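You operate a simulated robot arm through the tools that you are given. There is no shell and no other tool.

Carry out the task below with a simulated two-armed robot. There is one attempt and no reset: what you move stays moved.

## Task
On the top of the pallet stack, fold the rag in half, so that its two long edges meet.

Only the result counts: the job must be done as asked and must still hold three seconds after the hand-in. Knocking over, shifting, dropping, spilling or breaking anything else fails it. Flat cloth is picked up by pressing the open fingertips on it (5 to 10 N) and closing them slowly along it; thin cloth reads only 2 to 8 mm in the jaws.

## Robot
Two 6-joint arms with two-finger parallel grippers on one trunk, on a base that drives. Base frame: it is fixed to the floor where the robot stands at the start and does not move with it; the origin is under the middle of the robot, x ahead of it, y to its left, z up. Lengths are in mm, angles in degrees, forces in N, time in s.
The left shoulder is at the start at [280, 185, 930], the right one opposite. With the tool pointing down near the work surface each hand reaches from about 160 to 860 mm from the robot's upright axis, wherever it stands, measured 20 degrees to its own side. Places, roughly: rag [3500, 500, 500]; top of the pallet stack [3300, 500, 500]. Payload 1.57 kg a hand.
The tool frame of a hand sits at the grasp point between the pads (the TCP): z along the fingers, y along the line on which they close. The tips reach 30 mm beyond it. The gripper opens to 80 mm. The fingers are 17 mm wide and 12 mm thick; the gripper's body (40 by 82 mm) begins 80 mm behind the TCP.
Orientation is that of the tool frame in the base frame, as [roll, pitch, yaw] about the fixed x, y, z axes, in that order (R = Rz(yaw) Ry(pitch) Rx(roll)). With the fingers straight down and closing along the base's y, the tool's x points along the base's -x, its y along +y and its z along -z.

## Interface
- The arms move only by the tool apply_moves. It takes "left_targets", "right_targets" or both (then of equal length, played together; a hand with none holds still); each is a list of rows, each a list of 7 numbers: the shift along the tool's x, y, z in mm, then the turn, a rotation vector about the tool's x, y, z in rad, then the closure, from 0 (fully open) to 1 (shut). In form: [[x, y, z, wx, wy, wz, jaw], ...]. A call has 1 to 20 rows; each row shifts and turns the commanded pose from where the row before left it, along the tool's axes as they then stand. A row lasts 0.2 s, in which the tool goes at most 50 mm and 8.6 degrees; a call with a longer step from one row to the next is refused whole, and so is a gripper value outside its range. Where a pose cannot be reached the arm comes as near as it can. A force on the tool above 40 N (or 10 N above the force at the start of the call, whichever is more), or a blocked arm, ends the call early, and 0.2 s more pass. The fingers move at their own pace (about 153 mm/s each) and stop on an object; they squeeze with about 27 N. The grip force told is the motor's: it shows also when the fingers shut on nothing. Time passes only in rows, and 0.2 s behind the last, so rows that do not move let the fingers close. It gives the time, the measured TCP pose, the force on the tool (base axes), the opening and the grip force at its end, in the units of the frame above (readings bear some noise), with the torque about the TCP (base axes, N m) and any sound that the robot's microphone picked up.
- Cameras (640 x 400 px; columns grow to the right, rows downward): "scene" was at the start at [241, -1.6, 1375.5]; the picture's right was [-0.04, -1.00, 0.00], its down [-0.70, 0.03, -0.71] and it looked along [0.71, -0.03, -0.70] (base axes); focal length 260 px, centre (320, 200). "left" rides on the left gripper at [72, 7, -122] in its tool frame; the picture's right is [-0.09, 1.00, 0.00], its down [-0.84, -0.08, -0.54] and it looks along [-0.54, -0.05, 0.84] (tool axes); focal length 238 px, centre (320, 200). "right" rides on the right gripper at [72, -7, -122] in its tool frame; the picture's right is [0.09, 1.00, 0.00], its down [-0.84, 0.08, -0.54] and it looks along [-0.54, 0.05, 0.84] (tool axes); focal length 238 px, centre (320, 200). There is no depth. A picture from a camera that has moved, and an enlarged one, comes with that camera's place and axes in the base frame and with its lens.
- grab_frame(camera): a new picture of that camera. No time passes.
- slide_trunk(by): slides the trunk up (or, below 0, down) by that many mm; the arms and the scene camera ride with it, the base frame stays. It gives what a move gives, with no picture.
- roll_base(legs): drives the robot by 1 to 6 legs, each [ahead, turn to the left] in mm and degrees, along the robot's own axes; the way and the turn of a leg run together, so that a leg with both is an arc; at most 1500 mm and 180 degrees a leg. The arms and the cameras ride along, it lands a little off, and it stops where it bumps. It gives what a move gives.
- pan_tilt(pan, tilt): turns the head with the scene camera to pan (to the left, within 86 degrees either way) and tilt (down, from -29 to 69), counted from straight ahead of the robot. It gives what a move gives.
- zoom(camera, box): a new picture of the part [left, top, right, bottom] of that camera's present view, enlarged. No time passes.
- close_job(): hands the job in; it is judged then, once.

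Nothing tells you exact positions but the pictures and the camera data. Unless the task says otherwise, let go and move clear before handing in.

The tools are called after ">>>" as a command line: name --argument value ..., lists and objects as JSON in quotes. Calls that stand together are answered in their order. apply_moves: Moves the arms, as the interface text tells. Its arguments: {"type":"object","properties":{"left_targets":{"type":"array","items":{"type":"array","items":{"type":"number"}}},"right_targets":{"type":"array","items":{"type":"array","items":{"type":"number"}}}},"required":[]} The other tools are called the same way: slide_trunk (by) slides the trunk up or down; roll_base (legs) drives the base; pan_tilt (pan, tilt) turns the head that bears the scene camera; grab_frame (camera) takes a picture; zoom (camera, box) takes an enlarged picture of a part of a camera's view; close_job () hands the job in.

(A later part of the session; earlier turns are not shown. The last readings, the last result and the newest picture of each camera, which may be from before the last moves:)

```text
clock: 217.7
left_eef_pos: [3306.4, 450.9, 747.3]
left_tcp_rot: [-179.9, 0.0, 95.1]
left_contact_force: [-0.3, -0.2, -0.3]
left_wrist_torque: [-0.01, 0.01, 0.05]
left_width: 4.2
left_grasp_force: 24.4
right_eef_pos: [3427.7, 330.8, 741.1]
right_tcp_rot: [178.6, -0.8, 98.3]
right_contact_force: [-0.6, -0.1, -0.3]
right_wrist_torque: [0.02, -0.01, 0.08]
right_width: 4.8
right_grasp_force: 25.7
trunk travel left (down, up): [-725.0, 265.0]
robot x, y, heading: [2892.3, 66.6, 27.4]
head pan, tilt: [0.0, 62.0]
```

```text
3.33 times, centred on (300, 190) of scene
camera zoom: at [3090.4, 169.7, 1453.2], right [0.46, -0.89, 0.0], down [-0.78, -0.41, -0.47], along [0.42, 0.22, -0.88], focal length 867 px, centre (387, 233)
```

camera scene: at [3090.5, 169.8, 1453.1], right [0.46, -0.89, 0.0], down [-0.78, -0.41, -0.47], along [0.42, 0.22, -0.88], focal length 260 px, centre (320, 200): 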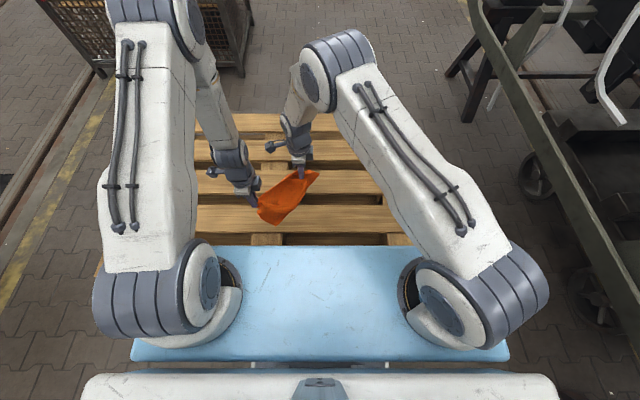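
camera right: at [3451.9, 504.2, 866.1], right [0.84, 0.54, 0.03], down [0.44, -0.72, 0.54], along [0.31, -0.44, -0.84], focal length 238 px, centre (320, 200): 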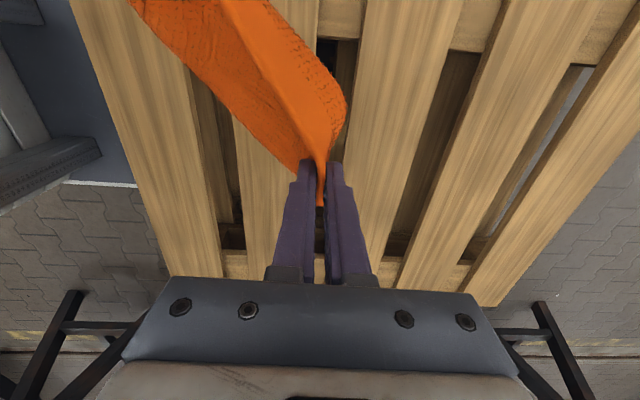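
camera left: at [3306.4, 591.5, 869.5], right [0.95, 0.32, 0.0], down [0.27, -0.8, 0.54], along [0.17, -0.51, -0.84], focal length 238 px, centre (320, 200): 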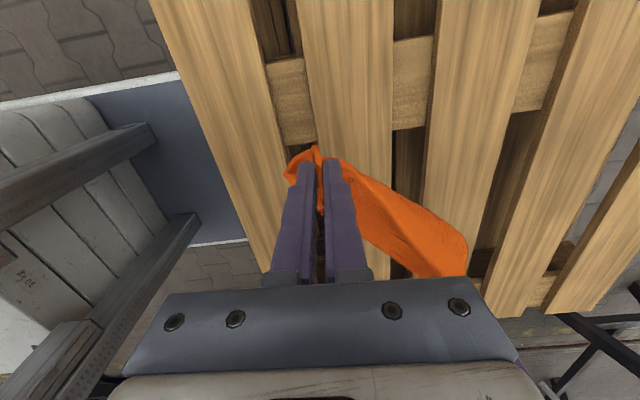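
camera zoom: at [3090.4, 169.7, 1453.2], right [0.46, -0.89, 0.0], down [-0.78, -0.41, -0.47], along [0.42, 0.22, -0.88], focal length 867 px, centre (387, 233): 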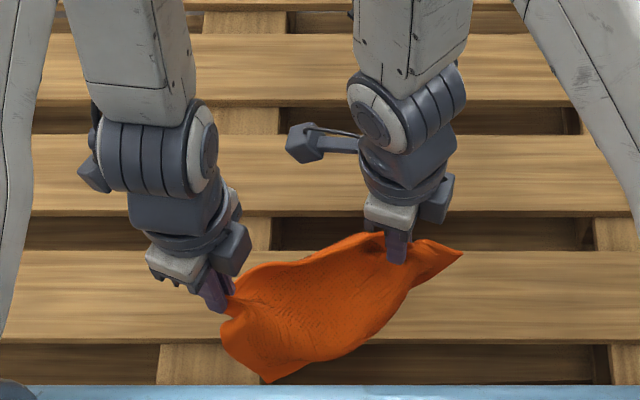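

>>> apply_moves --left_targets '[[-17.7, -7.5, 0, 0, 0, 0.0825, 1.0], [-18.2, -6, 0, 0, 0, 0.0825, 1.0], [-18.7, -4.5, 0, 0, 0, 0.0825, 1.0], [-19, -2.9, 0, 0, 0, 0.0825, 1.0], [0, 0, 0, 0, 0, 0, 1.0]]' --right_targets '[[-26.2, -20, 0, 0, 0, 0.0825, 1.0], [-27.7, -17.7, 0, 0, 0, 0.0825, 1.0], [-29.2, -15.4, 0, 0, 0, 0.0825, 1.0], [-30.3, -12.9, 0, 0, 0, 0.0825, 1.0], [0, 0, 0, 0, 0, 0, 1.0]]'

>>> grab_frame --camera "scene"

>>> zoom --camera "scene" --box '[220, 150, 420, 290]'

```text
clock: 218.9
left_eef_pos: [3283.0, 379.1, 745.0]
left_tcp_rot: [-179.8, 0.2, 77.2]
left_contact_force: [-0.5, -1.0, -0.2]
left_wrist_torque: [0.0, -0.01, 0.1]
left_width: 4.1
left_grasp_force: 24.7
right_eef_pos: [3364.9, 223.4, 739.3]
right_tcp_rot: [178.9, -1.4, 79.2]
right_contact_force: [0.8, 0.1, 0.2]
right_wrist_torque: [-0.01, 0.02, 0.09]
right_width: 4.3
right_grasp_force: 24.8
right hand out of reach, approached as far as the arm can: row 1
trunk travel left (down, up): [-725.0, 265.0]
robot x, y, heading: [2891.4, 64.7, 27.7]
head pan, tilt: [0.0, 62.0]
```

```text
taken
camera scene: at [3090.4, 169.7, 1453.2], right [0.46, -0.89, 0.0], down [-0.78, -0.41, -0.47], along [0.42, 0.22, -0.88], focal length 260 px, centre (320, 200)
```

scene: 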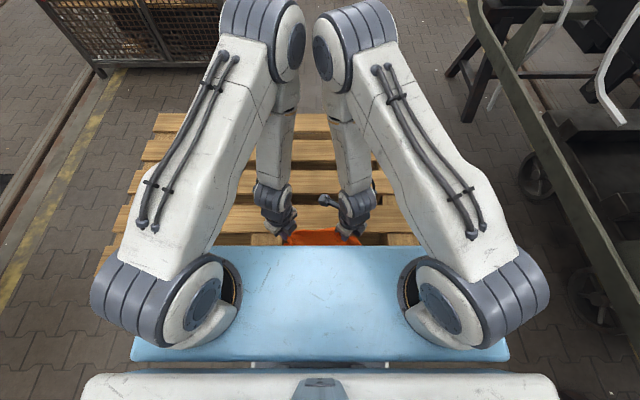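

```text
2.86 times, centred on (320, 220) of scene
camera zoom: at [3090.4, 169.7, 1453.2], right [0.46, -0.89, 0.0], down [-0.78, -0.41, -0.47], along [0.42, 0.22, -0.88], focal length 743 px, centre (320, 143)
```

zoom: 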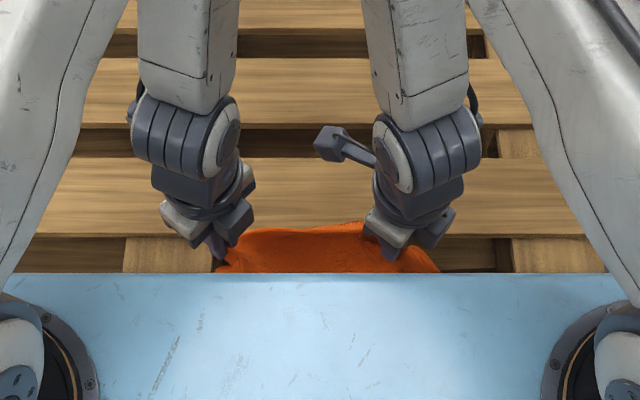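

Hands are now level at x≈492, y≈+97/−79, with the rag hanging between. I'll lower until the free edge touches, then move away from me while lowering to lay the rag flat.

>>> apply_moves --left_targets '[[0, 0, 10, 0, 0, 0, 1.0], [0, 0, 10, 0, 0, 0, 1.0], [10.2, 12, 15, 0, 0, 0, 1.0], [10.2, 12, 15, 0, 0, 0, 1.0], [10.2, 12, 15, 0, 0, 0, 1.0], [10.2, 12, 15, 0, 0, 0, 1.0], [10.2, 12, 15, 0, 0, 0, 1.0], [10.2, 12, 15, 0, 0, 0, 1.0]]' --right_targets '[[0, 0, 10, 0, 0, 0, 1.0], [0, 0, 10, 0, 0, 0, 1.0], [9.7, 12.3, 15, 0, 0, 0, 1.0], [9.7, 12.3, 15, 0, 0, 0, 1.0], [9.7, 12.3, 15, 0, 0, 0, 1.0], [9.7, 12.3, 15, 0, 0, 0, 1.0], [9.7, 12.3, 15, 0, 0, 0, 1.0], [9.7, 12.3, 15, 0, 0, 0, 1.0]]'

>>> zoom --camera "scene" --box '[220, 130, 420, 270]'

>>> grab_frame --camera "right"

```text
clock: 220.7
left_eef_pos: [3368.6, 421.2, 636.1]
left_tcp_rot: [-179.9, 0.1, 76.3]
left_contact_force: [-0.7, -0.6, -0.6]
left_wrist_torque: [0.03, -0.04, 0.06]
left_width: 3.9
left_grasp_force: 25.1
right_eef_pos: [3449.4, 266.4, 632.8]
right_tcp_rot: [179.1, -1.1, 79.3]
right_contact_force: [0.0, 0.4, 0.2]
right_wrist_torque: [-0.04, 0.01, 0.08]
right_width: 4.2
right_grasp_force: 25.0
trunk travel left (down, up): [-725.0, 265.0]
robot x, y, heading: [2892.2, 65.0, 27.2]
head pan, tilt: [0.0, 62.0]
```

```text
2.86 times, centred on (320, 200) of scene
camera zoom: at [3090.2, 169.7, 1453.2], right [0.46, -0.89, 0.0], down [-0.78, -0.41, -0.47], along [0.42, 0.22, -0.88], focal length 743 px, centre (320, 200)
```

zoom: 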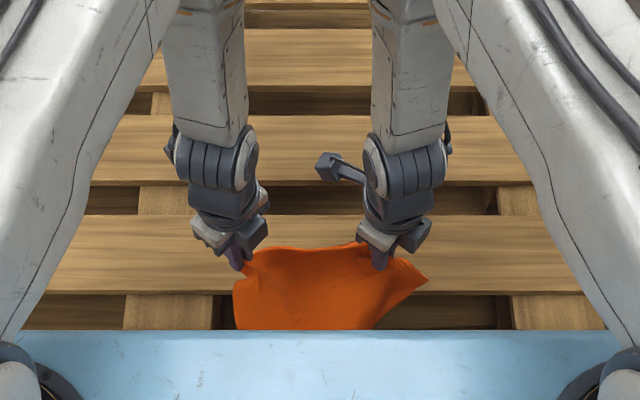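

```text
taken
camera right: at [3456.0, 336.9, 754.8], right [1.0, -0.1, 0.02], down [-0.09, -0.85, 0.53], along [-0.03, -0.53, -0.85], focal length 238 px, centre (320, 200)
```

right: 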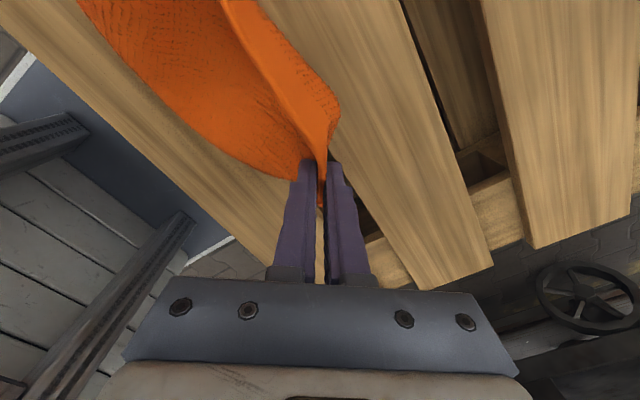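

Laying out nicely. Continue to the deck.

>>> apply_moves --left_targets '[[10.2, 12, 15, 0, 0, 0, 1.0], [10.2, 12, 15, 0, 0, 0, 1.0], [10.2, 12, 15, 0, 0, 0, 1.0], [10.2, 12, 15, 0, 0, 0, 1.0], [10.2, 12, 15, 0, 0, 0, 1.0], [10.2, 12, 14, 0, 0, 0, 1.0], [0, 0, 0, 0, 0, 0, 1.0]]' --right_targets '[[9.7, 12.3, 15, 0, 0, 0, 1.0], [9.7, 12.3, 15, 0, 0, 0, 1.0], [9.7, 12.3, 15, 0, 0, 0, 1.0], [9.7, 12.3, 15, 0, 0, 0, 1.0], [9.7, 12.3, 15, 0, 0, 0, 1.0], [9.7, 12.3, 10, 0, 0, 0, 1.0], [0, 0, 0, 0, 0, 0, 1.0]]'

>>> zoom --camera "scene" --box '[220, 130, 420, 270]'

>>> grab_frame --camera "right"

>>> grab_frame --camera "left"

```text
clock: 222.3
left_eef_pos: [3453.0, 458.9, 548.9]
left_tcp_rot: [-179.9, 0.0, 76.2]
left_contact_force: [0.6, 0.8, 1.5]
left_wrist_torque: [0.01, -0.04, 0.07]
left_width: 4.1
left_grasp_force: 24.5
right_eef_pos: [3538.0, 312.7, 548.8]
right_tcp_rot: [179.0, -1.2, 79.3]
right_contact_force: [0.1, 0.8, 1.1]
right_wrist_torque: [-0.03, 0.03, 0.12]
right_width: 4.2
right_grasp_force: 24.7
trunk travel left (down, up): [-725.0, 265.0]
robot x, y, heading: [2890.5, 63.4, 27.2]
head pan, tilt: [0.0, 62.0]
```

```text
2.86 times, centred on (320, 200) of scene
camera zoom: at [3090.4, 169.7, 1453.2], right [0.46, -0.89, 0.0], down [-0.78, -0.41, -0.47], along [0.42, 0.22, -0.88], focal length 743 px, centre (320, 200)
```

zoom: 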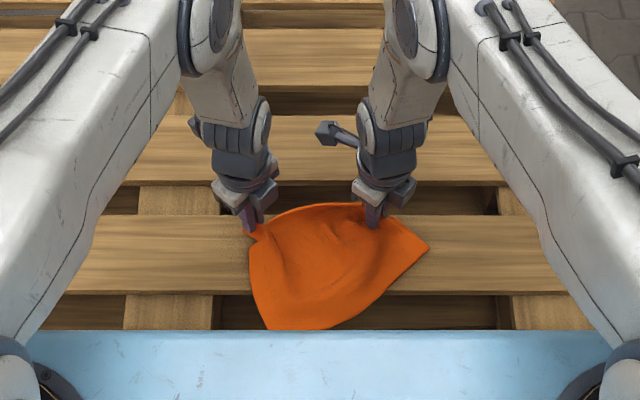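

```text
taken
camera right: at [3542.4, 382.3, 671.0], right [1.0, -0.1, 0.02], down [-0.09, -0.85, 0.53], along [-0.03, -0.53, -0.85], focal length 238 px, centre (320, 200)
```

right: 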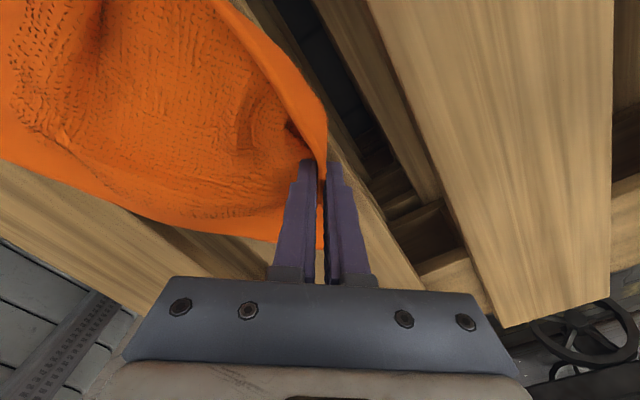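

```text
taken
camera left: at [3476.8, 528.6, 671.6], right [0.95, -0.33, 0.0], down [-0.27, -0.79, 0.54], along [-0.18, -0.51, -0.84], focal length 238 px, centre (320, 200)
```

left: 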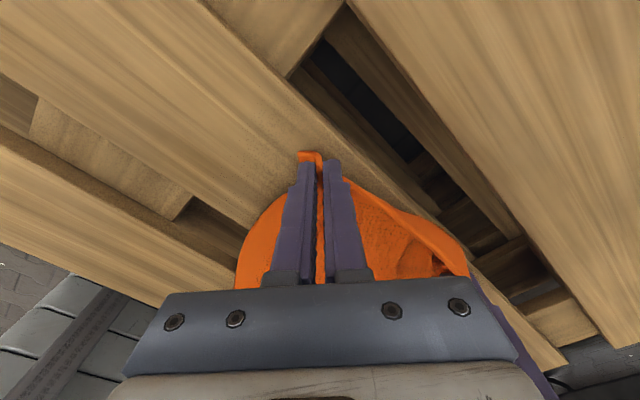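

Excellent — the rag is almost flat. Release both hands gently and lift away to inspect.

>>> apply_moves --left_targets '[[0, 0, 4, 0, 0, 0, 1.0], [0, 0, 0, 0, 0, 0, 0.9], [0, 0, 0, 0, 0, 0, 0.75], [0, 0, 0, 0, 0, 0, 0.6], [0, 0, -10, 0, 0, 0, 0.5], [0, 0, -25, 0, 0, 0, 0.5], [10, 0, -30, 0, 0, 0, 0.5], [20, -20, -20, 0, 0, 0, 0.5], [20, -20, 0, 0, 0, 0, 0.5]]' --right_targets '[[0, 0, 4, 0, 0, 0, 1.0], [0, 0, 0, 0, 0, 0, 0.9], [0, 0, 0, 0, 0, 0, 0.75], [0, 0, 0, 0, 0, 0, 0.6], [0, 0, -10, 0, 0, 0, 0.5], [0, 0, -25, 0, 0, 0, 0.5], [0, 0, -30, 0, 0, 0, 0.5], [-20, 20, -20, 0, 0, 0, 0.5], [-20, 20, 0, 0, 0, 0, 0.5]]'

>>> zoom --camera "scene" --box '[240, 150, 400, 260]'

>>> grab_frame --camera "right"

>>> grab_frame --camera "left"

```text
clock: 224.3
left_eef_pos: [3424.7, 522.5, 629.1]
left_tcp_rot: [-179.9, 0.1, 76.3]
left_contact_force: [-0.1, 0.2, 0.2]
left_wrist_torque: [0.02, -0.01, 0.01]
left_width: 40.0
left_grasp_force: 0.1
right_eef_pos: [3567.9, 264.1, 631.6]
right_tcp_rot: [179.1, -1.2, 79.3]
right_contact_force: [0.1, -0.2, 0.4]
right_wrist_torque: [0.0, 0.05, -0.02]
right_width: 40.0
right_grasp_force: 0.0
trunk travel left (down, up): [-725.0, 265.0]
robot x, y, heading: [2888.8, 64.4, 27.4]
head pan, tilt: [0.0, 62.0]
```

```text
3.64 times, centred on (320, 205) of scene
camera zoom: at [3090.3, 169.7, 1453.2], right [0.46, -0.89, 0.0], down [-0.78, -0.41, -0.47], along [0.42, 0.22, -0.88], focal length 946 px, centre (320, 182)
```

zoom: 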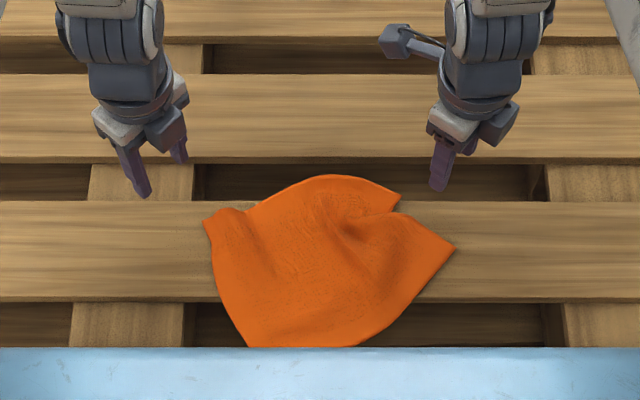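

```text
taken
camera right: at [3572.7, 332.8, 755.0], right [1.0, -0.1, 0.02], down [-0.09, -0.85, 0.53], along [-0.03, -0.53, -0.85], focal length 238 px, centre (320, 200)
```

right: 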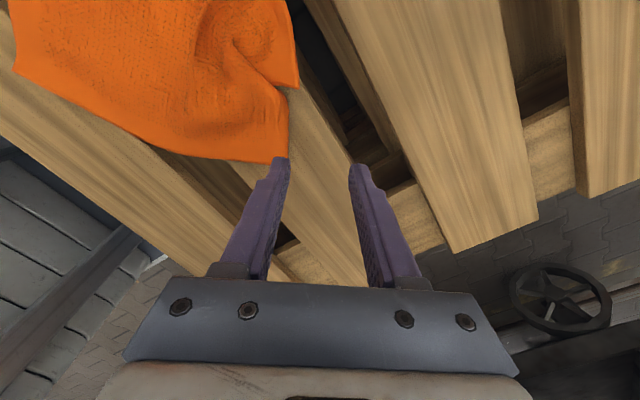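

```text
taken
camera left: at [3448.0, 591.4, 752.7], right [0.95, -0.33, 0.0], down [-0.27, -0.79, 0.54], along [-0.18, -0.51, -0.84], focal length 238 px, centre (320, 200)
```

left: 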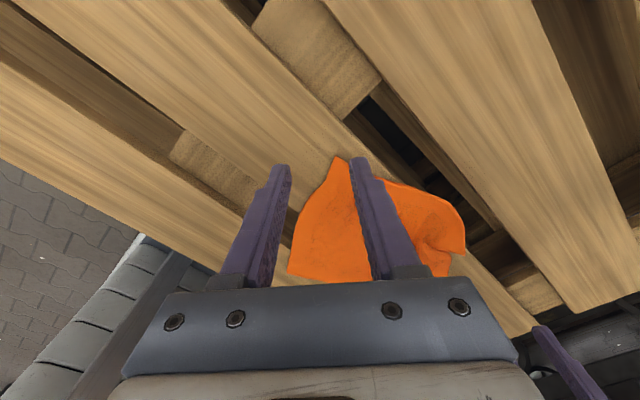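

The rag is mostly flat with a dent near the right-far side. I'll raise the hands, bring the trunk back down, and get a full view.

>>> apply_moves --left_targets '[[0, 0, -35, 0, 0, 0, 0.5], [0, 0, -35, 0, 0, 0, 0.5], [0, 0, -35, 0, 0, 0, 0.5], [0, 0, -30, 0, 0, 0, 0.5], [30, -20, 0, 0, 0, 0, 0.5], [30, -20, 0, 0, 0, 0, 0.5]]' --right_targets '[[0, 0, -35, 0, 0, 0, 0.5], [0, 0, -35, 0, 0, 0, 0.5], [0, 0, -35, 0, 0, 0, 0.5], [0, 0, -30, 0, 0, 0, 0.5], [-30, 20, 0, 0, 0, 0, 0.5], [-30, 20, 0, 0, 0, 0, 0.5]]'

>>> slide_trunk --by -150

>>> grab_frame --camera "scene"

>>> zoom --camera "scene" --box '[240, 130, 400, 250]'

```text
clock: 225.7
left_eef_pos: [3400.3, 587.5, 765.1]
left_tcp_rot: [-179.9, 0.2, 76.3]
left_contact_force: [-0.6, -0.5, -0.7]
left_wrist_torque: [0.0, -0.05, 0.02]
left_width: 40.0
left_grasp_force: 0.0
right_eef_pos: [3594.3, 193.2, 762.5]
right_tcp_rot: [178.9, -1.4, 79.3]
right_contact_force: [-0.3, -0.6, -0.1]
right_wrist_torque: [0.02, 0.02, 0.03]
right_width: 40.1
right_grasp_force: 0.0
trunk travel left (down, up): [-725.0, 265.0]
robot x, y, heading: [2890.3, 66.5, 27.5]
head pan, tilt: [0.0, 62.0]
```

```text
clock: 227.4
left_eef_pos: [3400.4, 588.9, 615.1]
left_tcp_rot: [-179.9, 0.0, 76.3]
left_contact_force: [-1.0, 0.3, -0.1]
left_wrist_torque: [-0.01, 0.02, 0.01]
left_width: 40.1
left_grasp_force: 0.0
right_eef_pos: [3594.5, 194.3, 612.9]
right_tcp_rot: [179.0, -1.1, 79.3]
right_contact_force: [0.8, 0.2, 0.8]
right_wrist_torque: [0.0, -0.01, -0.01]
right_width: 40.0
right_grasp_force: 0.1
trunk travel left (down, up): [-575.0, 415.0]
robot x, y, heading: [2893.1, 67.2, 27.2]
head pan, tilt: [0.0, 62.0]
```

```text
taken
camera scene: at [3090.4, 169.7, 1303.2], right [0.46, -0.89, 0.0], down [-0.78, -0.41, -0.47], along [0.42, 0.22, -0.88], focal length 260 px, centre (320, 200)
```

scene: 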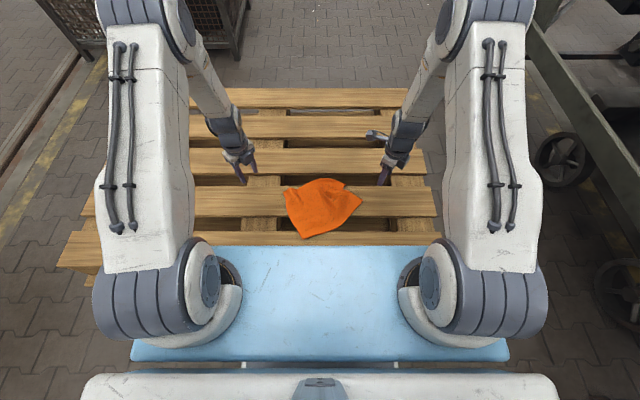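

```text
3.33 times, centred on (320, 190) of scene
camera zoom: at [3090.4, 169.7, 1303.2], right [0.46, -0.89, 0.0], down [-0.78, -0.41, -0.47], along [0.42, 0.22, -0.88], focal length 867 px, centre (320, 233)
```

zoom: 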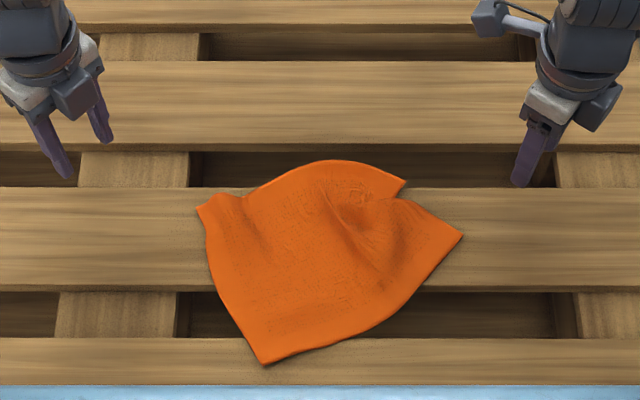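

Now the rag is almost a full flat sheet; only the right side is gathered by a pleat (short edge B–C folded in). Pulling corner C (≈(643,−147)) toward me should open it. I'll bring the right hand to that corner's edge.

>>> apply_moves --right_targets '[[9.3, -27, 9, 0.017, 0.02, 0, 0.4], [9.3, -27, 9, 0, 0, 0, 0.4], [9.3, -27, 9, 0, 0, 0, 0.4], [9.3, -27, 9, 0, 0, 0, 0.4], [0, 0, 0, 0, 0, 0, 0.4]]'

>>> grab_frame --camera "right"

>>> zoom --camera "right" --box '[200, 60, 440, 220]'

```text
clock: 228.6
left_eef_pos: [3400.7, 586.8, 614.4]
left_tcp_rot: [-179.9, 0.1, 76.3]
left_contact_force: [0.0, 0.5, -0.7]
left_wrist_torque: [-0.04, -0.04, 0.02]
left_width: 40.4
left_grasp_force: 0.0
right_eef_pos: [3508.2, 246.0, 582.9]
right_tcp_rot: [-179.7, -2.5, 79.3]
right_contact_force: [-0.4, 0.0, -0.2]
right_wrist_torque: [-0.01, -0.01, 0.04]
right_width: 47.9
right_grasp_force: 0.1
right hand out of reach, approached as far as the arm can: row 4
trunk travel left (down, up): [-575.0, 415.0]
robot x, y, heading: [2891.1, 69.2, 27.3]
head pan, tilt: [0.0, 62.0]
```

```text
taken
camera right: at [3515.3, 312.1, 707.3], right [1.0, -0.09, 0.0], down [-0.08, -0.86, 0.51], along [-0.05, -0.5, -0.86], focal length 238 px, centre (320, 200)
```

right: 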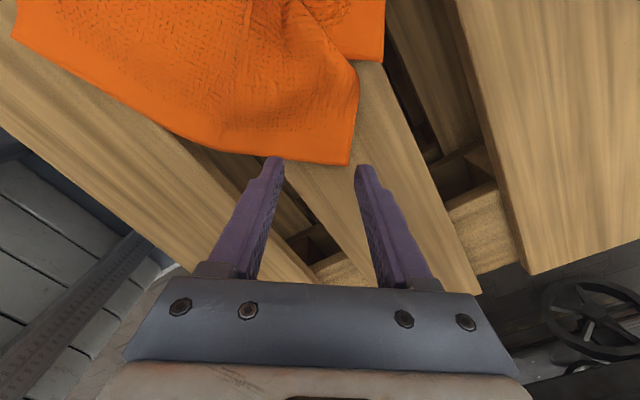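

```text
2.50 times, centred on (320, 140) of right
camera zoom: at [3515.3, 312.1, 707.3], right [1.0, -0.09, 0.0], down [-0.08, -0.86, 0.51], along [-0.05, -0.5, -0.86], focal length 596 px, centre (320, 350)
```

zoom: 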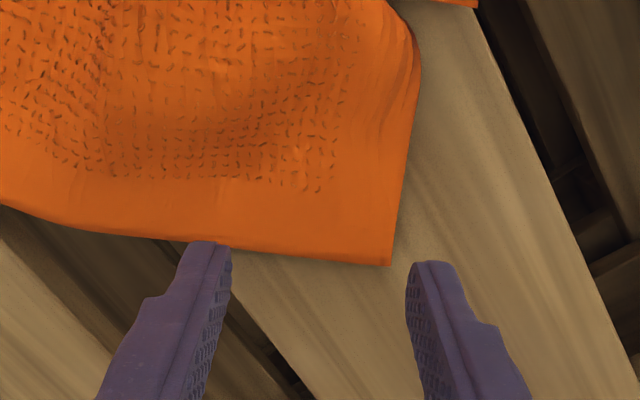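

>>> apply_moves --right_targets '[[-1, -5.5, 13, 0, -0.044, 0, 0.4], [0, -5.5, 13, 0, 0, 0, 0.4], [0, 0, 12, 0, 0, 0, 0.4], [0, 0, 0, 0, 0, 0, 0.4]]'

>>> apply_moves --right_targets '[[0, 0, 2, 0, 0, 0, 0.4], [0, 0, 1.5, 0, 0, 0, 0.4], [0, 0, 0, 0, 0, 0, 0.4]]'

>>> zoom --camera "right" --box '[200, 60, 440, 220]'

```text
clock: 229.6
left_eef_pos: [3400.3, 588.8, 614.3]
left_tcp_rot: [-179.9, 0.0, 76.2]
left_contact_force: [0.8, -0.3, 0.7]
left_wrist_torque: [-0.03, -0.02, 0.0]
left_width: 39.7
left_grasp_force: 0.1
right_eef_pos: [3499.5, 246.1, 556.8]
right_tcp_rot: [180.0, 0.2, 79.2]
right_contact_force: [-0.3, -0.8, 0.1]
right_wrist_torque: [-0.01, -0.04, 0.04]
right_width: 48.0
right_grasp_force: 0.1
right hand out of reach, approached as far as the arm can: row 1, 3
trunk travel left (down, up): [-575.0, 415.0]
robot x, y, heading: [2895.6, 62.2, 27.5]
head pan, tilt: [0.0, 62.0]
```

```text
clock: 230.4
left_eef_pos: [3400.0, 587.6, 615.0]
left_tcp_rot: [-179.9, 0.0, 76.3]
left_contact_force: [0.0, 0.3, -0.6]
left_wrist_torque: [0.0, 0.0, 0.02]
left_width: 40.1
left_grasp_force: 0.1
right_eef_pos: [3501.4, 247.2, 553.5]
right_tcp_rot: [-179.9, 0.2, 79.3]
right_contact_force: [-0.6, -1.2, -0.4]
right_wrist_torque: [0.0, -0.01, 0.01]
right_width: 47.8
right_grasp_force: 0.1
trunk travel left (down, up): [-575.0, 415.0]
robot x, y, heading: [2891.5, 63.2, 27.4]
head pan, tilt: [0.0, 62.0]
```

```text
2.50 times, centred on (320, 140) of right
camera zoom: at [3509.1, 318.3, 675.2], right [1.0, -0.1, 0.0], down [-0.08, -0.83, 0.55], along [-0.05, -0.54, -0.84], focal length 596 px, centre (320, 350)
```

zoom: 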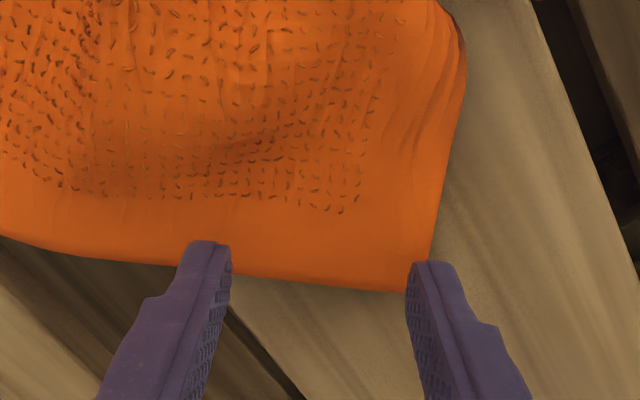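

>>> apply_moves --right_targets '[[0, 0, 8, 0, 0, 0, 0.4], [0, 0, 4, 0, 0, 0, 0.4], [0, 0, 0, 0, 0, 0, 0.4]]'

>>> apply_moves --right_targets '[[0, 0, 1.2, 0, 0, 0, 0.4], [0, 0, 1.0, 0, 0, 0, 0.4], [0, 0, 0, 0, 0, 0, 0.4]]'

```text
clock: 231.2
left_eef_pos: [3399.8, 587.5, 613.7]
left_tcp_rot: [-179.9, 0.0, 76.3]
left_contact_force: [-0.3, 0.9, 0.2]
left_wrist_torque: [0.01, 0.0, -0.01]
left_width: 40.0
left_grasp_force: 0.1
right_eef_pos: [3501.3, 245.1, 550.9]
right_tcp_rot: [179.9, 0.4, 79.3]
right_contact_force: [0.3, -0.2, 0.5]
right_wrist_torque: [0.04, -0.03, 0.0]
right_width: 47.9
right_grasp_force: 0.0
right hand out of reach, approached as far as the arm can: row 1
trunk travel left (down, up): [-575.0, 415.0]
robot x, y, heading: [2895.6, 63.8, 27.4]
head pan, tilt: [0.0, 62.0]
```

```text
clock: 232.0
left_eef_pos: [3400.6, 586.5, 613.9]
left_tcp_rot: [-179.9, -0.1, 76.3]
left_contact_force: [0.7, -0.7, -0.3]
left_wrist_torque: [-0.01, -0.03, 0.02]
left_width: 39.8
left_grasp_force: 0.0
right_eef_pos: [3501.4, 246.5, 546.0]
right_tcp_rot: [180.0, 0.4, 79.3]
right_contact_force: [0.4, 0.3, -0.5]
right_wrist_torque: [-0.01, -0.01, 0.0]
right_width: 48.3
right_grasp_force: 0.1
trunk travel left (down, up): [-575.0, 415.0]
robot x, y, heading: [2893.2, 68.2, 27.6]
head pan, tilt: [0.0, 62.0]
```

>>> apply_moves --right_targets '[[0, 0, 2, 0, 0, 0, 0.4], [0, 0, 2, 0, 0, 0, 0.4], [0, 0, 0, 0, 0, 0, 0.4]]'

>>> apply_moves --right_targets '[[0, 0, 1.2, 0, 0, 0, 0.4], [0, 0, 1.0, 0, 0, 0, 0.4], [0, 0, 0, 0, 0, 0, 0.4]]'

>>> zoom --camera "right" --box '[200, 60, 440, 220]'

```text
clock: 232.8
left_eef_pos: [3401.1, 587.2, 614.3]
left_tcp_rot: [-180.0, 0.1, 76.3]
left_contact_force: [-0.1, 0.9, 0.4]
left_wrist_torque: [-0.03, 0.01, 0.0]
left_width: 39.9
left_grasp_force: 0.1
right_eef_pos: [3499.6, 245.7, 542.6]
right_tcp_rot: [180.0, 0.3, 79.2]
right_contact_force: [0.1, 0.4, 0.6]
right_wrist_torque: [0.02, 0.06, 0.0]
right_width: 47.6
right_grasp_force: 0.1
trunk travel left (down, up): [-575.0, 415.0]
robot x, y, heading: [2889.0, 65.2, 27.5]
head pan, tilt: [0.0, 62.0]
```

```text
clock: 233.6
left_eef_pos: [3400.1, 588.9, 616.4]
left_tcp_rot: [-179.9, 0.0, 76.3]
left_contact_force: [-0.9, 1.2, 0.0]
left_wrist_torque: [0.03, -0.01, 0.0]
left_width: 40.1
left_grasp_force: 0.1
right_eef_pos: [3501.3, 245.7, 540.5]
right_tcp_rot: [180.0, 0.2, 79.3]
right_contact_force: [-2.3, -0.9, 12.8]
right_wrist_torque: [0.09, 0.23, 0.01]
right_width: 48.1
right_grasp_force: 0.5
trunk travel left (down, up): [-575.0, 415.0]
robot x, y, heading: [2894.5, 61.9, 27.3]
head pan, tilt: [0.0, 62.0]
```

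```text
2.50 times, centred on (320, 140) of right
camera zoom: at [3508.3, 318.3, 661.3], right [1.0, -0.09, 0.0], down [-0.08, -0.83, 0.55], along [-0.05, -0.54, -0.84], focal length 596 px, centre (320, 350)
```

zoom: 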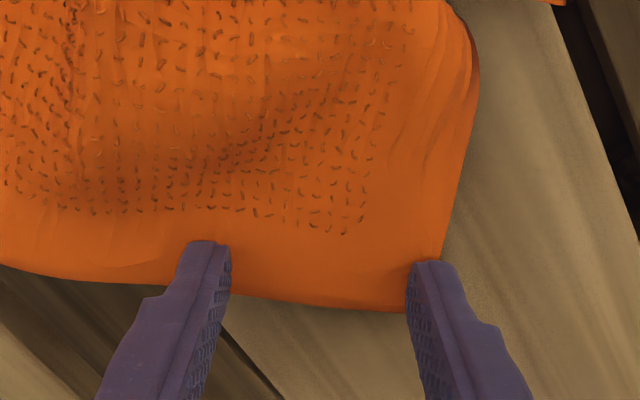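

Both fingertips are on the cloth by corner C at ~12 N. Close slowly.

>>> apply_moves --right_targets '[[0, 0, 0, 0, 0, 0, 0.45], [0, 0, 0, 0, 0, 0, 0.5], [0, 0, 0, 0, 0, 0, 0.55], [0, 0, 0, 0, 0, 0, 0.6], [0, 0, 0, 0, 0, 0, 0.65], [0, 0, 0, 0, 0, 0, 0.7]]'

>>> apply_moves --right_targets '[[0, 0, -0.3, 0, 0, 0, 0.75], [0, 0, 0, 0, 0, 0, 0.8], [0, 0, 0, 0, 0, 0, 0.85], [0, 0, 0, 0, 0, 0, 0.9], [0, 0, 0, 0, 0, 0, 0.95], [0, 0, 0, 0, 0, 0, 1.0], [0, 0, 0, 0, 0, 0, 1.0]]'

>>> zoom --camera "right" --box '[200, 60, 440, 220]'

```text
clock: 235.0
left_eef_pos: [3398.5, 587.1, 615.3]
left_tcp_rot: [-179.9, 0.0, 76.3]
left_contact_force: [-0.8, 0.0, -0.7]
left_wrist_torque: [0.04, 0.01, -0.01]
left_width: 40.1
left_grasp_force: 0.0
right_eef_pos: [3501.8, 246.4, 540.4]
right_tcp_rot: [179.9, 0.2, 79.3]
right_contact_force: [0.3, -0.2, 15.5]
right_wrist_torque: [-0.01, 0.14, 0.02]
right_width: 21.7
right_grasp_force: 0.0
trunk travel left (down, up): [-575.0, 415.0]
robot x, y, heading: [2891.7, 67.9, 27.2]
head pan, tilt: [0.0, 62.0]
```

```text
clock: 236.6
left_eef_pos: [3400.6, 586.2, 613.8]
left_tcp_rot: [-179.9, -0.1, 76.2]
left_contact_force: [0.6, 0.4, -0.3]
left_wrist_torque: [-0.02, 0.0, -0.01]
left_width: 39.9
left_grasp_force: 0.0
right_eef_pos: [3501.2, 246.8, 540.6]
right_tcp_rot: [-180.0, 0.2, 79.3]
right_contact_force: [-1.2, -0.7, 7.4]
right_wrist_torque: [0.02, 0.06, 0.01]
right_width: 4.6
right_grasp_force: 24.7
trunk travel left (down, up): [-575.0, 415.0]
robot x, y, heading: [2893.4, 71.0, 27.3]
head pan, tilt: [0.0, 62.0]
```

```text
2.50 times, centred on (320, 140) of right
camera zoom: at [3508.5, 318.6, 661.7], right [1.0, -0.09, 0.0], down [-0.08, -0.83, 0.55], along [-0.05, -0.54, -0.84], focal length 596 px, centre (320, 350)
```

zoom: 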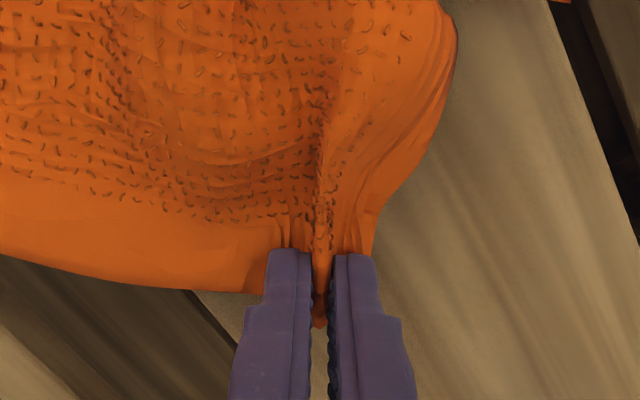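

Solid grip on C (4.6 mm). I'll lift it slightly and pull it toward me to open the pleat.

>>> apply_moves --right_targets '[[0, 0, -8, 0, 0, 0, 1.0], [-9, -8.5, -4, 0, 0, 0, 1.0], [-9, -8.5, 0, 0, 0, 0, 1.0], [-9, -8.5, 0, 0, 0, 0, 1.0], [-9, -8.5, 0, 0, 0, 0, 1.0], [0, 0, 0, 0, 0, 0, 1.0]]'

>>> zoom --camera "scene" --box '[240, 130, 400, 250]'

```text
clock: 238.0
left_eef_pos: [3399.8, 588.2, 614.8]
left_tcp_rot: [-179.8, -0.1, 76.3]
left_contact_force: [0.6, -0.1, -0.7]
left_wrist_torque: [0.04, 0.04, 0.01]
left_width: 40.2
left_grasp_force: 0.0
right_eef_pos: [3460.6, 215.4, 552.9]
right_tcp_rot: [179.9, 0.2, 79.4]
right_contact_force: [-0.9, -0.2, 0.3]
right_wrist_torque: [-0.01, 0.02, 0.01]
right_width: 4.4
right_grasp_force: 25.5
trunk travel left (down, up): [-575.0, 415.0]
robot x, y, heading: [2890.9, 66.8, 27.3]
head pan, tilt: [0.0, 62.0]
```

```text
3.33 times, centred on (320, 190) of scene
camera zoom: at [3090.5, 169.8, 1303.2], right [0.46, -0.89, 0.0], down [-0.78, -0.41, -0.47], along [0.42, 0.22, -0.88], focal length 867 px, centre (320, 233)
```

zoom: 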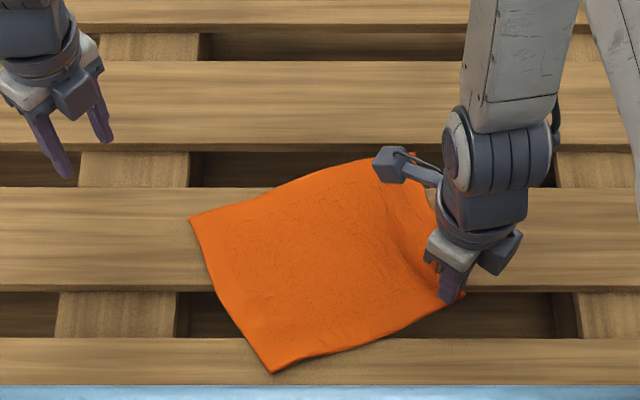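

The pleat opened — the rag is now a clean flat rectangle. I'll set C down, release, and lift away.

>>> apply_moves --right_targets '[[-3, -3, 6, 0, 0, 0, 1.0], [-3, -3, 5, 0, 0, 0, 1.0], [0, 0, 0, 0, 0, 0, 0.85], [0, 0, 0, 0, 0, 0, 0.7], [0, 0, 0, 0, 0, 0, 0.5], [0, 0, -15, 0, 0, 0, 0.4], [0, 0, -30, 0, 0, 0, 0.4], [-20, 0, -20, 0, 0, 0, 0.4], [-40, 0, 0, 0, 0, 0, 0.4], [-40, 0, 0, 0, 0, 0, 0.4]]'

>>> zoom --camera "scene" --box '[240, 130, 400, 250]'

>>> zoom --camera "scene" --box '[270, 160, 370, 246]'

```text
clock: 240.2
left_eef_pos: [3400.2, 587.7, 613.4]
left_tcp_rot: [-179.9, 0.1, 76.3]
left_contact_force: [-0.1, -0.8, 0.0]
left_wrist_torque: [0.0, -0.02, 0.0]
left_width: 40.3
left_grasp_force: 0.1
right_eef_pos: [3435.9, 114.3, 605.8]
right_tcp_rot: [179.9, 0.2, 79.5]
right_contact_force: [-0.3, 0.2, -0.1]
right_wrist_torque: [0.0, 0.0, -0.03]
right_width: 48.0
right_grasp_force: 0.1
trunk travel left (down, up): [-575.0, 415.0]
robot x, y, heading: [2893.5, 64.4, 27.7]
head pan, tilt: [0.0, 62.0]
```

```text
3.33 times, centred on (320, 190) of scene
camera zoom: at [3090.3, 170.1, 1303.2], right [0.46, -0.89, 0.0], down [-0.78, -0.41, -0.47], along [0.42, 0.22, -0.88], focal length 867 px, centre (320, 233)
```

zoom: 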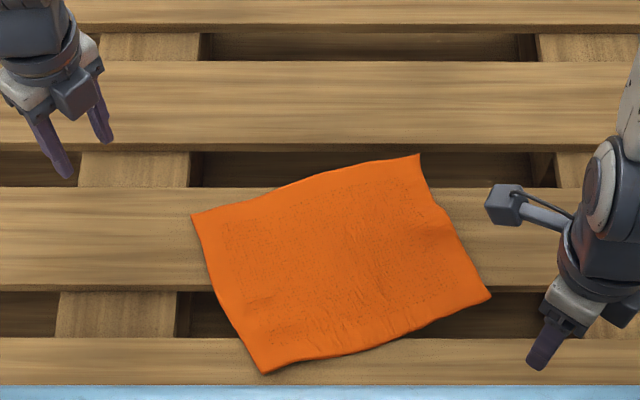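

```text
4.65 times, centred on (320, 203) of scene
camera zoom: at [3090.3, 170.1, 1303.2], right [0.46, -0.89, 0.0], down [-0.78, -0.41, -0.47], along [0.42, 0.22, -0.88], focal length 1210 px, centre (320, 186)
```

zoom: 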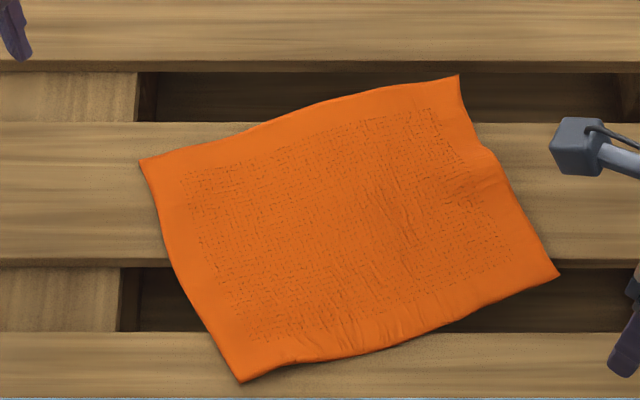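

The rag is flat again — A(670,137), B(745,−108), C(574,−170), D(496,55) — with its long edges running left–right. The best fold now is a centre-line pick: pinch both ends of the centre line (left hand at the middle of the left short edge, right hand at the middle of the right short edge), lift so both halves hang, then lay them down together. I'll orient and position both hands.

>>> apply_moves --left_targets '[[0, 0, 0, 0, 0, -0.119, 0.4], [0, 0, 0, 0, 0, -0.119, 0.4], [0, 0, 0, 0, 0, -0.119, 0.4], [0, 0, 0, 0, 0, -0.119, 0.4], [0, 0, 0, 0, 0, -0.119, 0.4], [0, 0, 0, 0, 0, -0.119, 0.4], [0, 0, 0, 0, 0, -0.119, 0.4], [0, 0, 0, 0, 0, -0.119, 0.4], [0, 0, 0, 0, 0, -0.119, 0.4], [-19.7, -29.5, 6, 0, 0, 0, 0.4], [-19.7, -29.5, 6, 0, 0, 0, 0.4], [-19.7, -29.5, 6, 0, 0, 0, 0.4], [-19.7, -29.5, 6, 0, 0, 0, 0.4], [-19.7, -29.5, 6, 0, 0, 0, 0.4], [0, 0, 0, 0, 0, 0, 0.4]]' --right_targets '[[0, 0, 0, 0, 0, -0.1125, 0.4], [0, 0, 0, 0, 0, -0.1125, 0.4], [0, 0, 0, 0, 0, -0.1125, 0.4], [0, 0, 0, 0, 0, -0.1125, 0.4], [0, 0, 0, 0, 0, -0.1125, 0.4], [0, 0, 0, 0, 0, -0.1125, 0.4], [0, 0, 0, 0, 0, -0.1125, 0.4], [0, 0, 0, 0, 0, -0.1125, 0.4], [0, 0, 0, 0, 0, -0.1125, 0.4], [4.9, 33.9, 5, 0, 0, 0, 0.4], [4.9, 33.9, 5, 0, 0, 0, 0.4], [4.9, 33.9, 5, 0, 0, 0, 0.4], [4.9, 33.9, 5, 0, 0, 0, 0.4], [4.9, 33.9, 5, 0, 0, 0, 0.4], [0, 0, 0, 0, 0, 0, 0.4]]'

>>> grab_frame --camera "scene"

>>> grab_frame --camera "left"

>>> grab_frame --camera "right"

```text
clock: 243.4
left_eef_pos: [3371.4, 410.2, 582.8]
left_tcp_rot: [-179.9, -0.1, 137.7]
left_contact_force: [0.3, -1.0, 0.3]
left_wrist_torque: [0.01, -0.01, 0.01]
left_width: 47.8
left_grasp_force: 0.1
right_eef_pos: [3534.1, 254.1, 582.9]
right_tcp_rot: [-179.9, 0.1, 137.3]
right_contact_force: [0.0, -0.3, -0.4]
right_wrist_torque: [0.02, 0.0, 0.01]
right_width: 48.0
right_grasp_force: 0.2
trunk travel left (down, up): [-575.0, 415.0]
robot x, y, heading: [2891.3, 63.0, 27.4]
head pan, tilt: [0.0, 62.0]
```

```text
taken
camera scene: at [3090.4, 169.7, 1303.2], right [0.46, -0.89, 0.0], down [-0.78, -0.41, -0.47], along [0.42, 0.22, -0.88], focal length 260 px, centre (320, 200)
```

scene: 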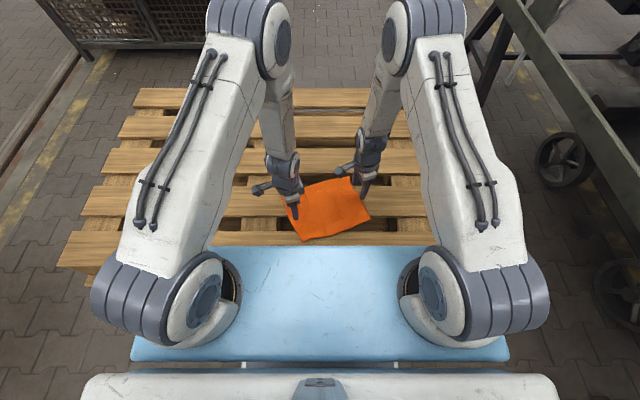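

```text
taken
camera left: at [3322.2, 463.6, 705.5], right [0.74, 0.67, 0.0], down [0.57, -0.62, 0.54], along [0.36, -0.4, -0.84], focal length 238 px, centre (320, 200)
```

left: 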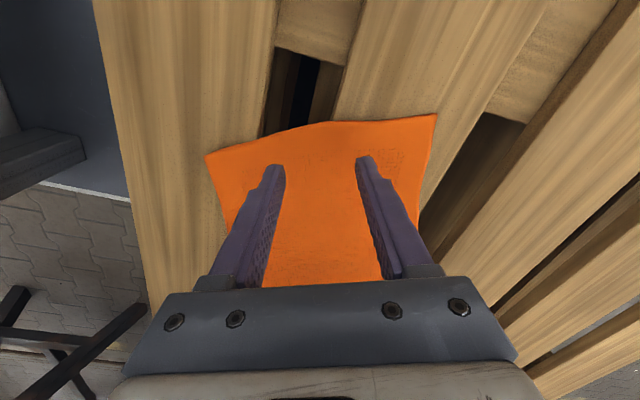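

```text
taken
camera right: at [3476.1, 298.6, 703.8], right [0.61, 0.79, 0.0], down [0.67, -0.51, 0.54], along [0.43, -0.33, -0.84], focal length 238 px, centre (320, 200)
```

right: 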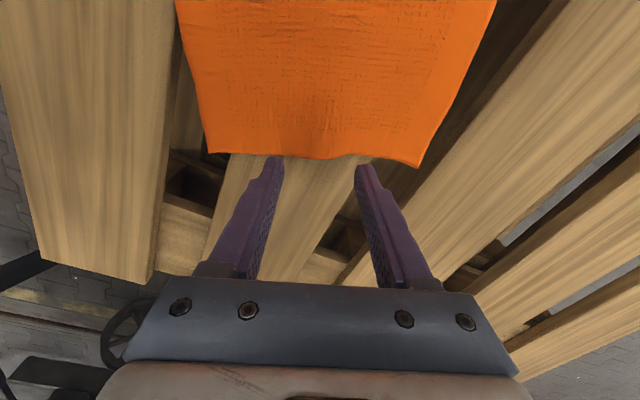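

I have precise corner measurements now; the centre-line ends are at about M1(573,99) and M2(664,−135). I'll adjust both hands onto the centre line, just inside the short edges, and descend to near contact.

>>> apply_moves --left_targets '[[3.6, -2.3, 12, 0, 0, 0, 0.4], [3.6, -2.3, 12, 0, 0, 0, 0.4], [0, 0, 10, 0, 0, 0, 0.4], [0, 0, 0, 0, 0, 0, 0.4]]' --right_targets '[[2.2, 2.5, 12, 0, 0, 0, 0.4], [2.2, 2.5, 12, 0, 0, 0, 0.4], [0, 0, 10, 0, 0, 0, 0.4], [0, 0, 0, 0, 0, 0, 0.4]]'

>>> zoom --camera "left" --box '[160, 60, 480, 230]'

>>> zoom --camera "right" --box '[160, 60, 480, 230]'

```text
clock: 244.4
left_eef_pos: [3365.8, 413.1, 550.3]
left_tcp_rot: [-179.9, -0.1, 137.7]
left_contact_force: [-0.5, 0.3, 1.7]
left_wrist_torque: [-0.01, 0.03, 0.04]
left_width: 47.8
left_grasp_force: 0.0
right_eef_pos: [3533.2, 262.6, 547.3]
right_tcp_rot: [-179.7, 0.1, 137.3]
right_contact_force: [0.1, -0.8, 1.1]
right_wrist_torque: [-0.02, -0.01, -0.02]
right_width: 48.0
right_grasp_force: 0.2
trunk travel left (down, up): [-575.0, 415.0]
robot x, y, heading: [2890.0, 61.5, 27.5]
head pan, tilt: [0.0, 62.0]
```

```text
2.00 times, centred on (320, 145) of left
camera zoom: at [3316.7, 466.5, 673.5], right [0.74, 0.67, 0.0], down [0.57, -0.62, 0.54], along [0.36, -0.4, -0.84], focal length 477 px, centre (320, 310)
```

zoom: 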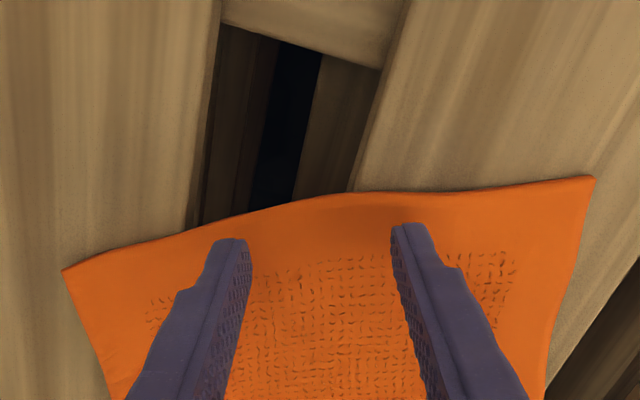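

```text
2.00 times, centred on (320, 145) of right
camera zoom: at [3475.8, 305.7, 668.8], right [0.61, 0.79, 0.0], down [0.67, -0.51, 0.54], along [0.43, -0.33, -0.84], focal length 477 px, centre (320, 310)
```

zoom: 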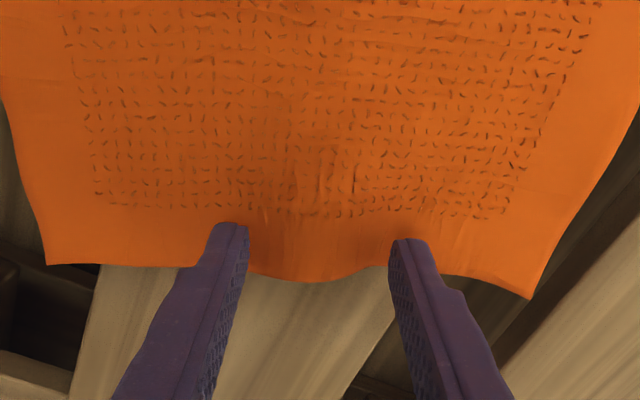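

>>> apply_moves --left_targets '[[1.8, -3.5, 0, 0, 0, 0, 0.4], [0, 0, 4, 0, 0, 0, 0.4], [0, 0, 3, 0, 0, 0, 0.4], [0, 0, 0, 0, 0, 0, 0.4]]' --right_targets '[[-6.2, -2.3, 0, 0, 0, 0, 0.4], [0, 0, 2.5, 0, 0, 0, 0.4], [0, 0, 2, 0, 0, 0, 0.4], [0, 0, 0, 0, 0, 0, 0.4]]'

>>> apply_moves --left_targets '[[0, 0, 1, 0, 0, 0, 0.4], [0, 0, 0, 0, 0, 0, 0.4]]' --right_targets '[[0, 0, 1, 0, 0, 0, 0.4], [0, 0, 0, 0, 0, 0, 0.4]]'

```text
clock: 245.4
left_eef_pos: [3361.1, 412.3, 544.4]
left_tcp_rot: [-179.9, 0.1, 137.7]
left_contact_force: [-0.2, 0.4, -0.3]
left_wrist_torque: [0.02, 0.03, -0.03]
left_width: 47.9
left_grasp_force: 0.0
right_eef_pos: [3535.0, 255.1, 542.3]
right_tcp_rot: [-179.8, 0.0, 137.2]
right_contact_force: [-0.4, -0.5, 0.4]
right_wrist_torque: [-0.04, -0.02, 0.03]
right_width: 47.9
right_grasp_force: 0.2
trunk travel left (down, up): [-575.0, 415.0]
robot x, y, heading: [2891.3, 65.6, 27.4]
head pan, tilt: [0.0, 62.0]
```

```text
clock: 246.0
left_eef_pos: [3361.6, 412.7, 542.5]
left_tcp_rot: [179.9, 0.0, 137.9]
left_contact_force: [-0.1, 0.0, 0.2]
left_wrist_torque: [0.01, -0.01, 0.01]
left_width: 48.0
left_grasp_force: 0.1
right_eef_pos: [3534.9, 254.3, 541.8]
right_tcp_rot: [-179.9, 0.1, 137.3]
right_contact_force: [1.4, -0.4, 1.4]
right_wrist_torque: [-0.01, 0.0, 0.01]
right_width: 47.8
right_grasp_force: 0.1
trunk travel left (down, up): [-575.0, 415.0]
robot x, y, heading: [2892.7, 68.3, 27.5]
head pan, tilt: [0.0, 62.0]
```

>>> apply_moves --left_targets '[[0, 0, 1, 0, 0, 0, 0.4], [0, 0, 0.6, 0, 0, 0, 0.4], [0, 0, 0, 0, 0, 0, 0.4]]' --right_targets '[[0, 2.2, 0, 0, 0, 0, 0.4], [0, 0, 0.8, 0, 0, 0, 0.4], [0, 0, 0, 0, 0, 0, 0.4]]'

>>> apply_moves --left_targets '[[0, 0, 0.5, 0, 0, 0, 0.4], [0, 0, 0, 0, 0, 0, 0.4]]' --right_targets '[[0, 0, 0.5, 0, 0, 0, 0.4], [0, 0, 0, 0, 0, 0, 0.4]]'

```text
clock: 246.8
left_eef_pos: [3362.0, 411.8, 540.2]
left_tcp_rot: [-179.8, 0.0, 137.8]
left_contact_force: [0.8, 0.9, 4.1]
left_wrist_torque: [0.01, -0.06, -0.02]
left_width: 48.1
left_grasp_force: 0.0
right_eef_pos: [3535.7, 256.9, 540.7]
right_tcp_rot: [-179.8, 0.0, 137.2]
right_contact_force: [-0.6, -0.3, 3.5]
right_wrist_torque: [-0.05, 0.07, -0.02]
right_width: 48.3
right_grasp_force: 0.1
trunk travel left (down, up): [-575.0, 415.0]
robot x, y, heading: [2888.5, 65.3, 27.4]
head pan, tilt: [0.0, 62.0]
```

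```text
clock: 247.4
left_eef_pos: [3361.8, 411.2, 541.1]
left_tcp_rot: [179.9, 0.0, 137.6]
left_contact_force: [2.4, 0.1, 9.3]
left_wrist_torque: [-0.01, -0.11, 0.01]
left_width: 47.8
left_grasp_force: 0.0
right_eef_pos: [3535.1, 258.0, 541.2]
right_tcp_rot: [-179.8, 0.1, 137.3]
right_contact_force: [-0.7, -1.3, 4.3]
right_wrist_torque: [-0.04, 0.09, 0.01]
right_width: 48.3
right_grasp_force: 0.0
trunk travel left (down, up): [-575.0, 415.0]
robot x, y, heading: [2889.4, 65.5, 27.6]
head pan, tilt: [0.0, 62.0]
```

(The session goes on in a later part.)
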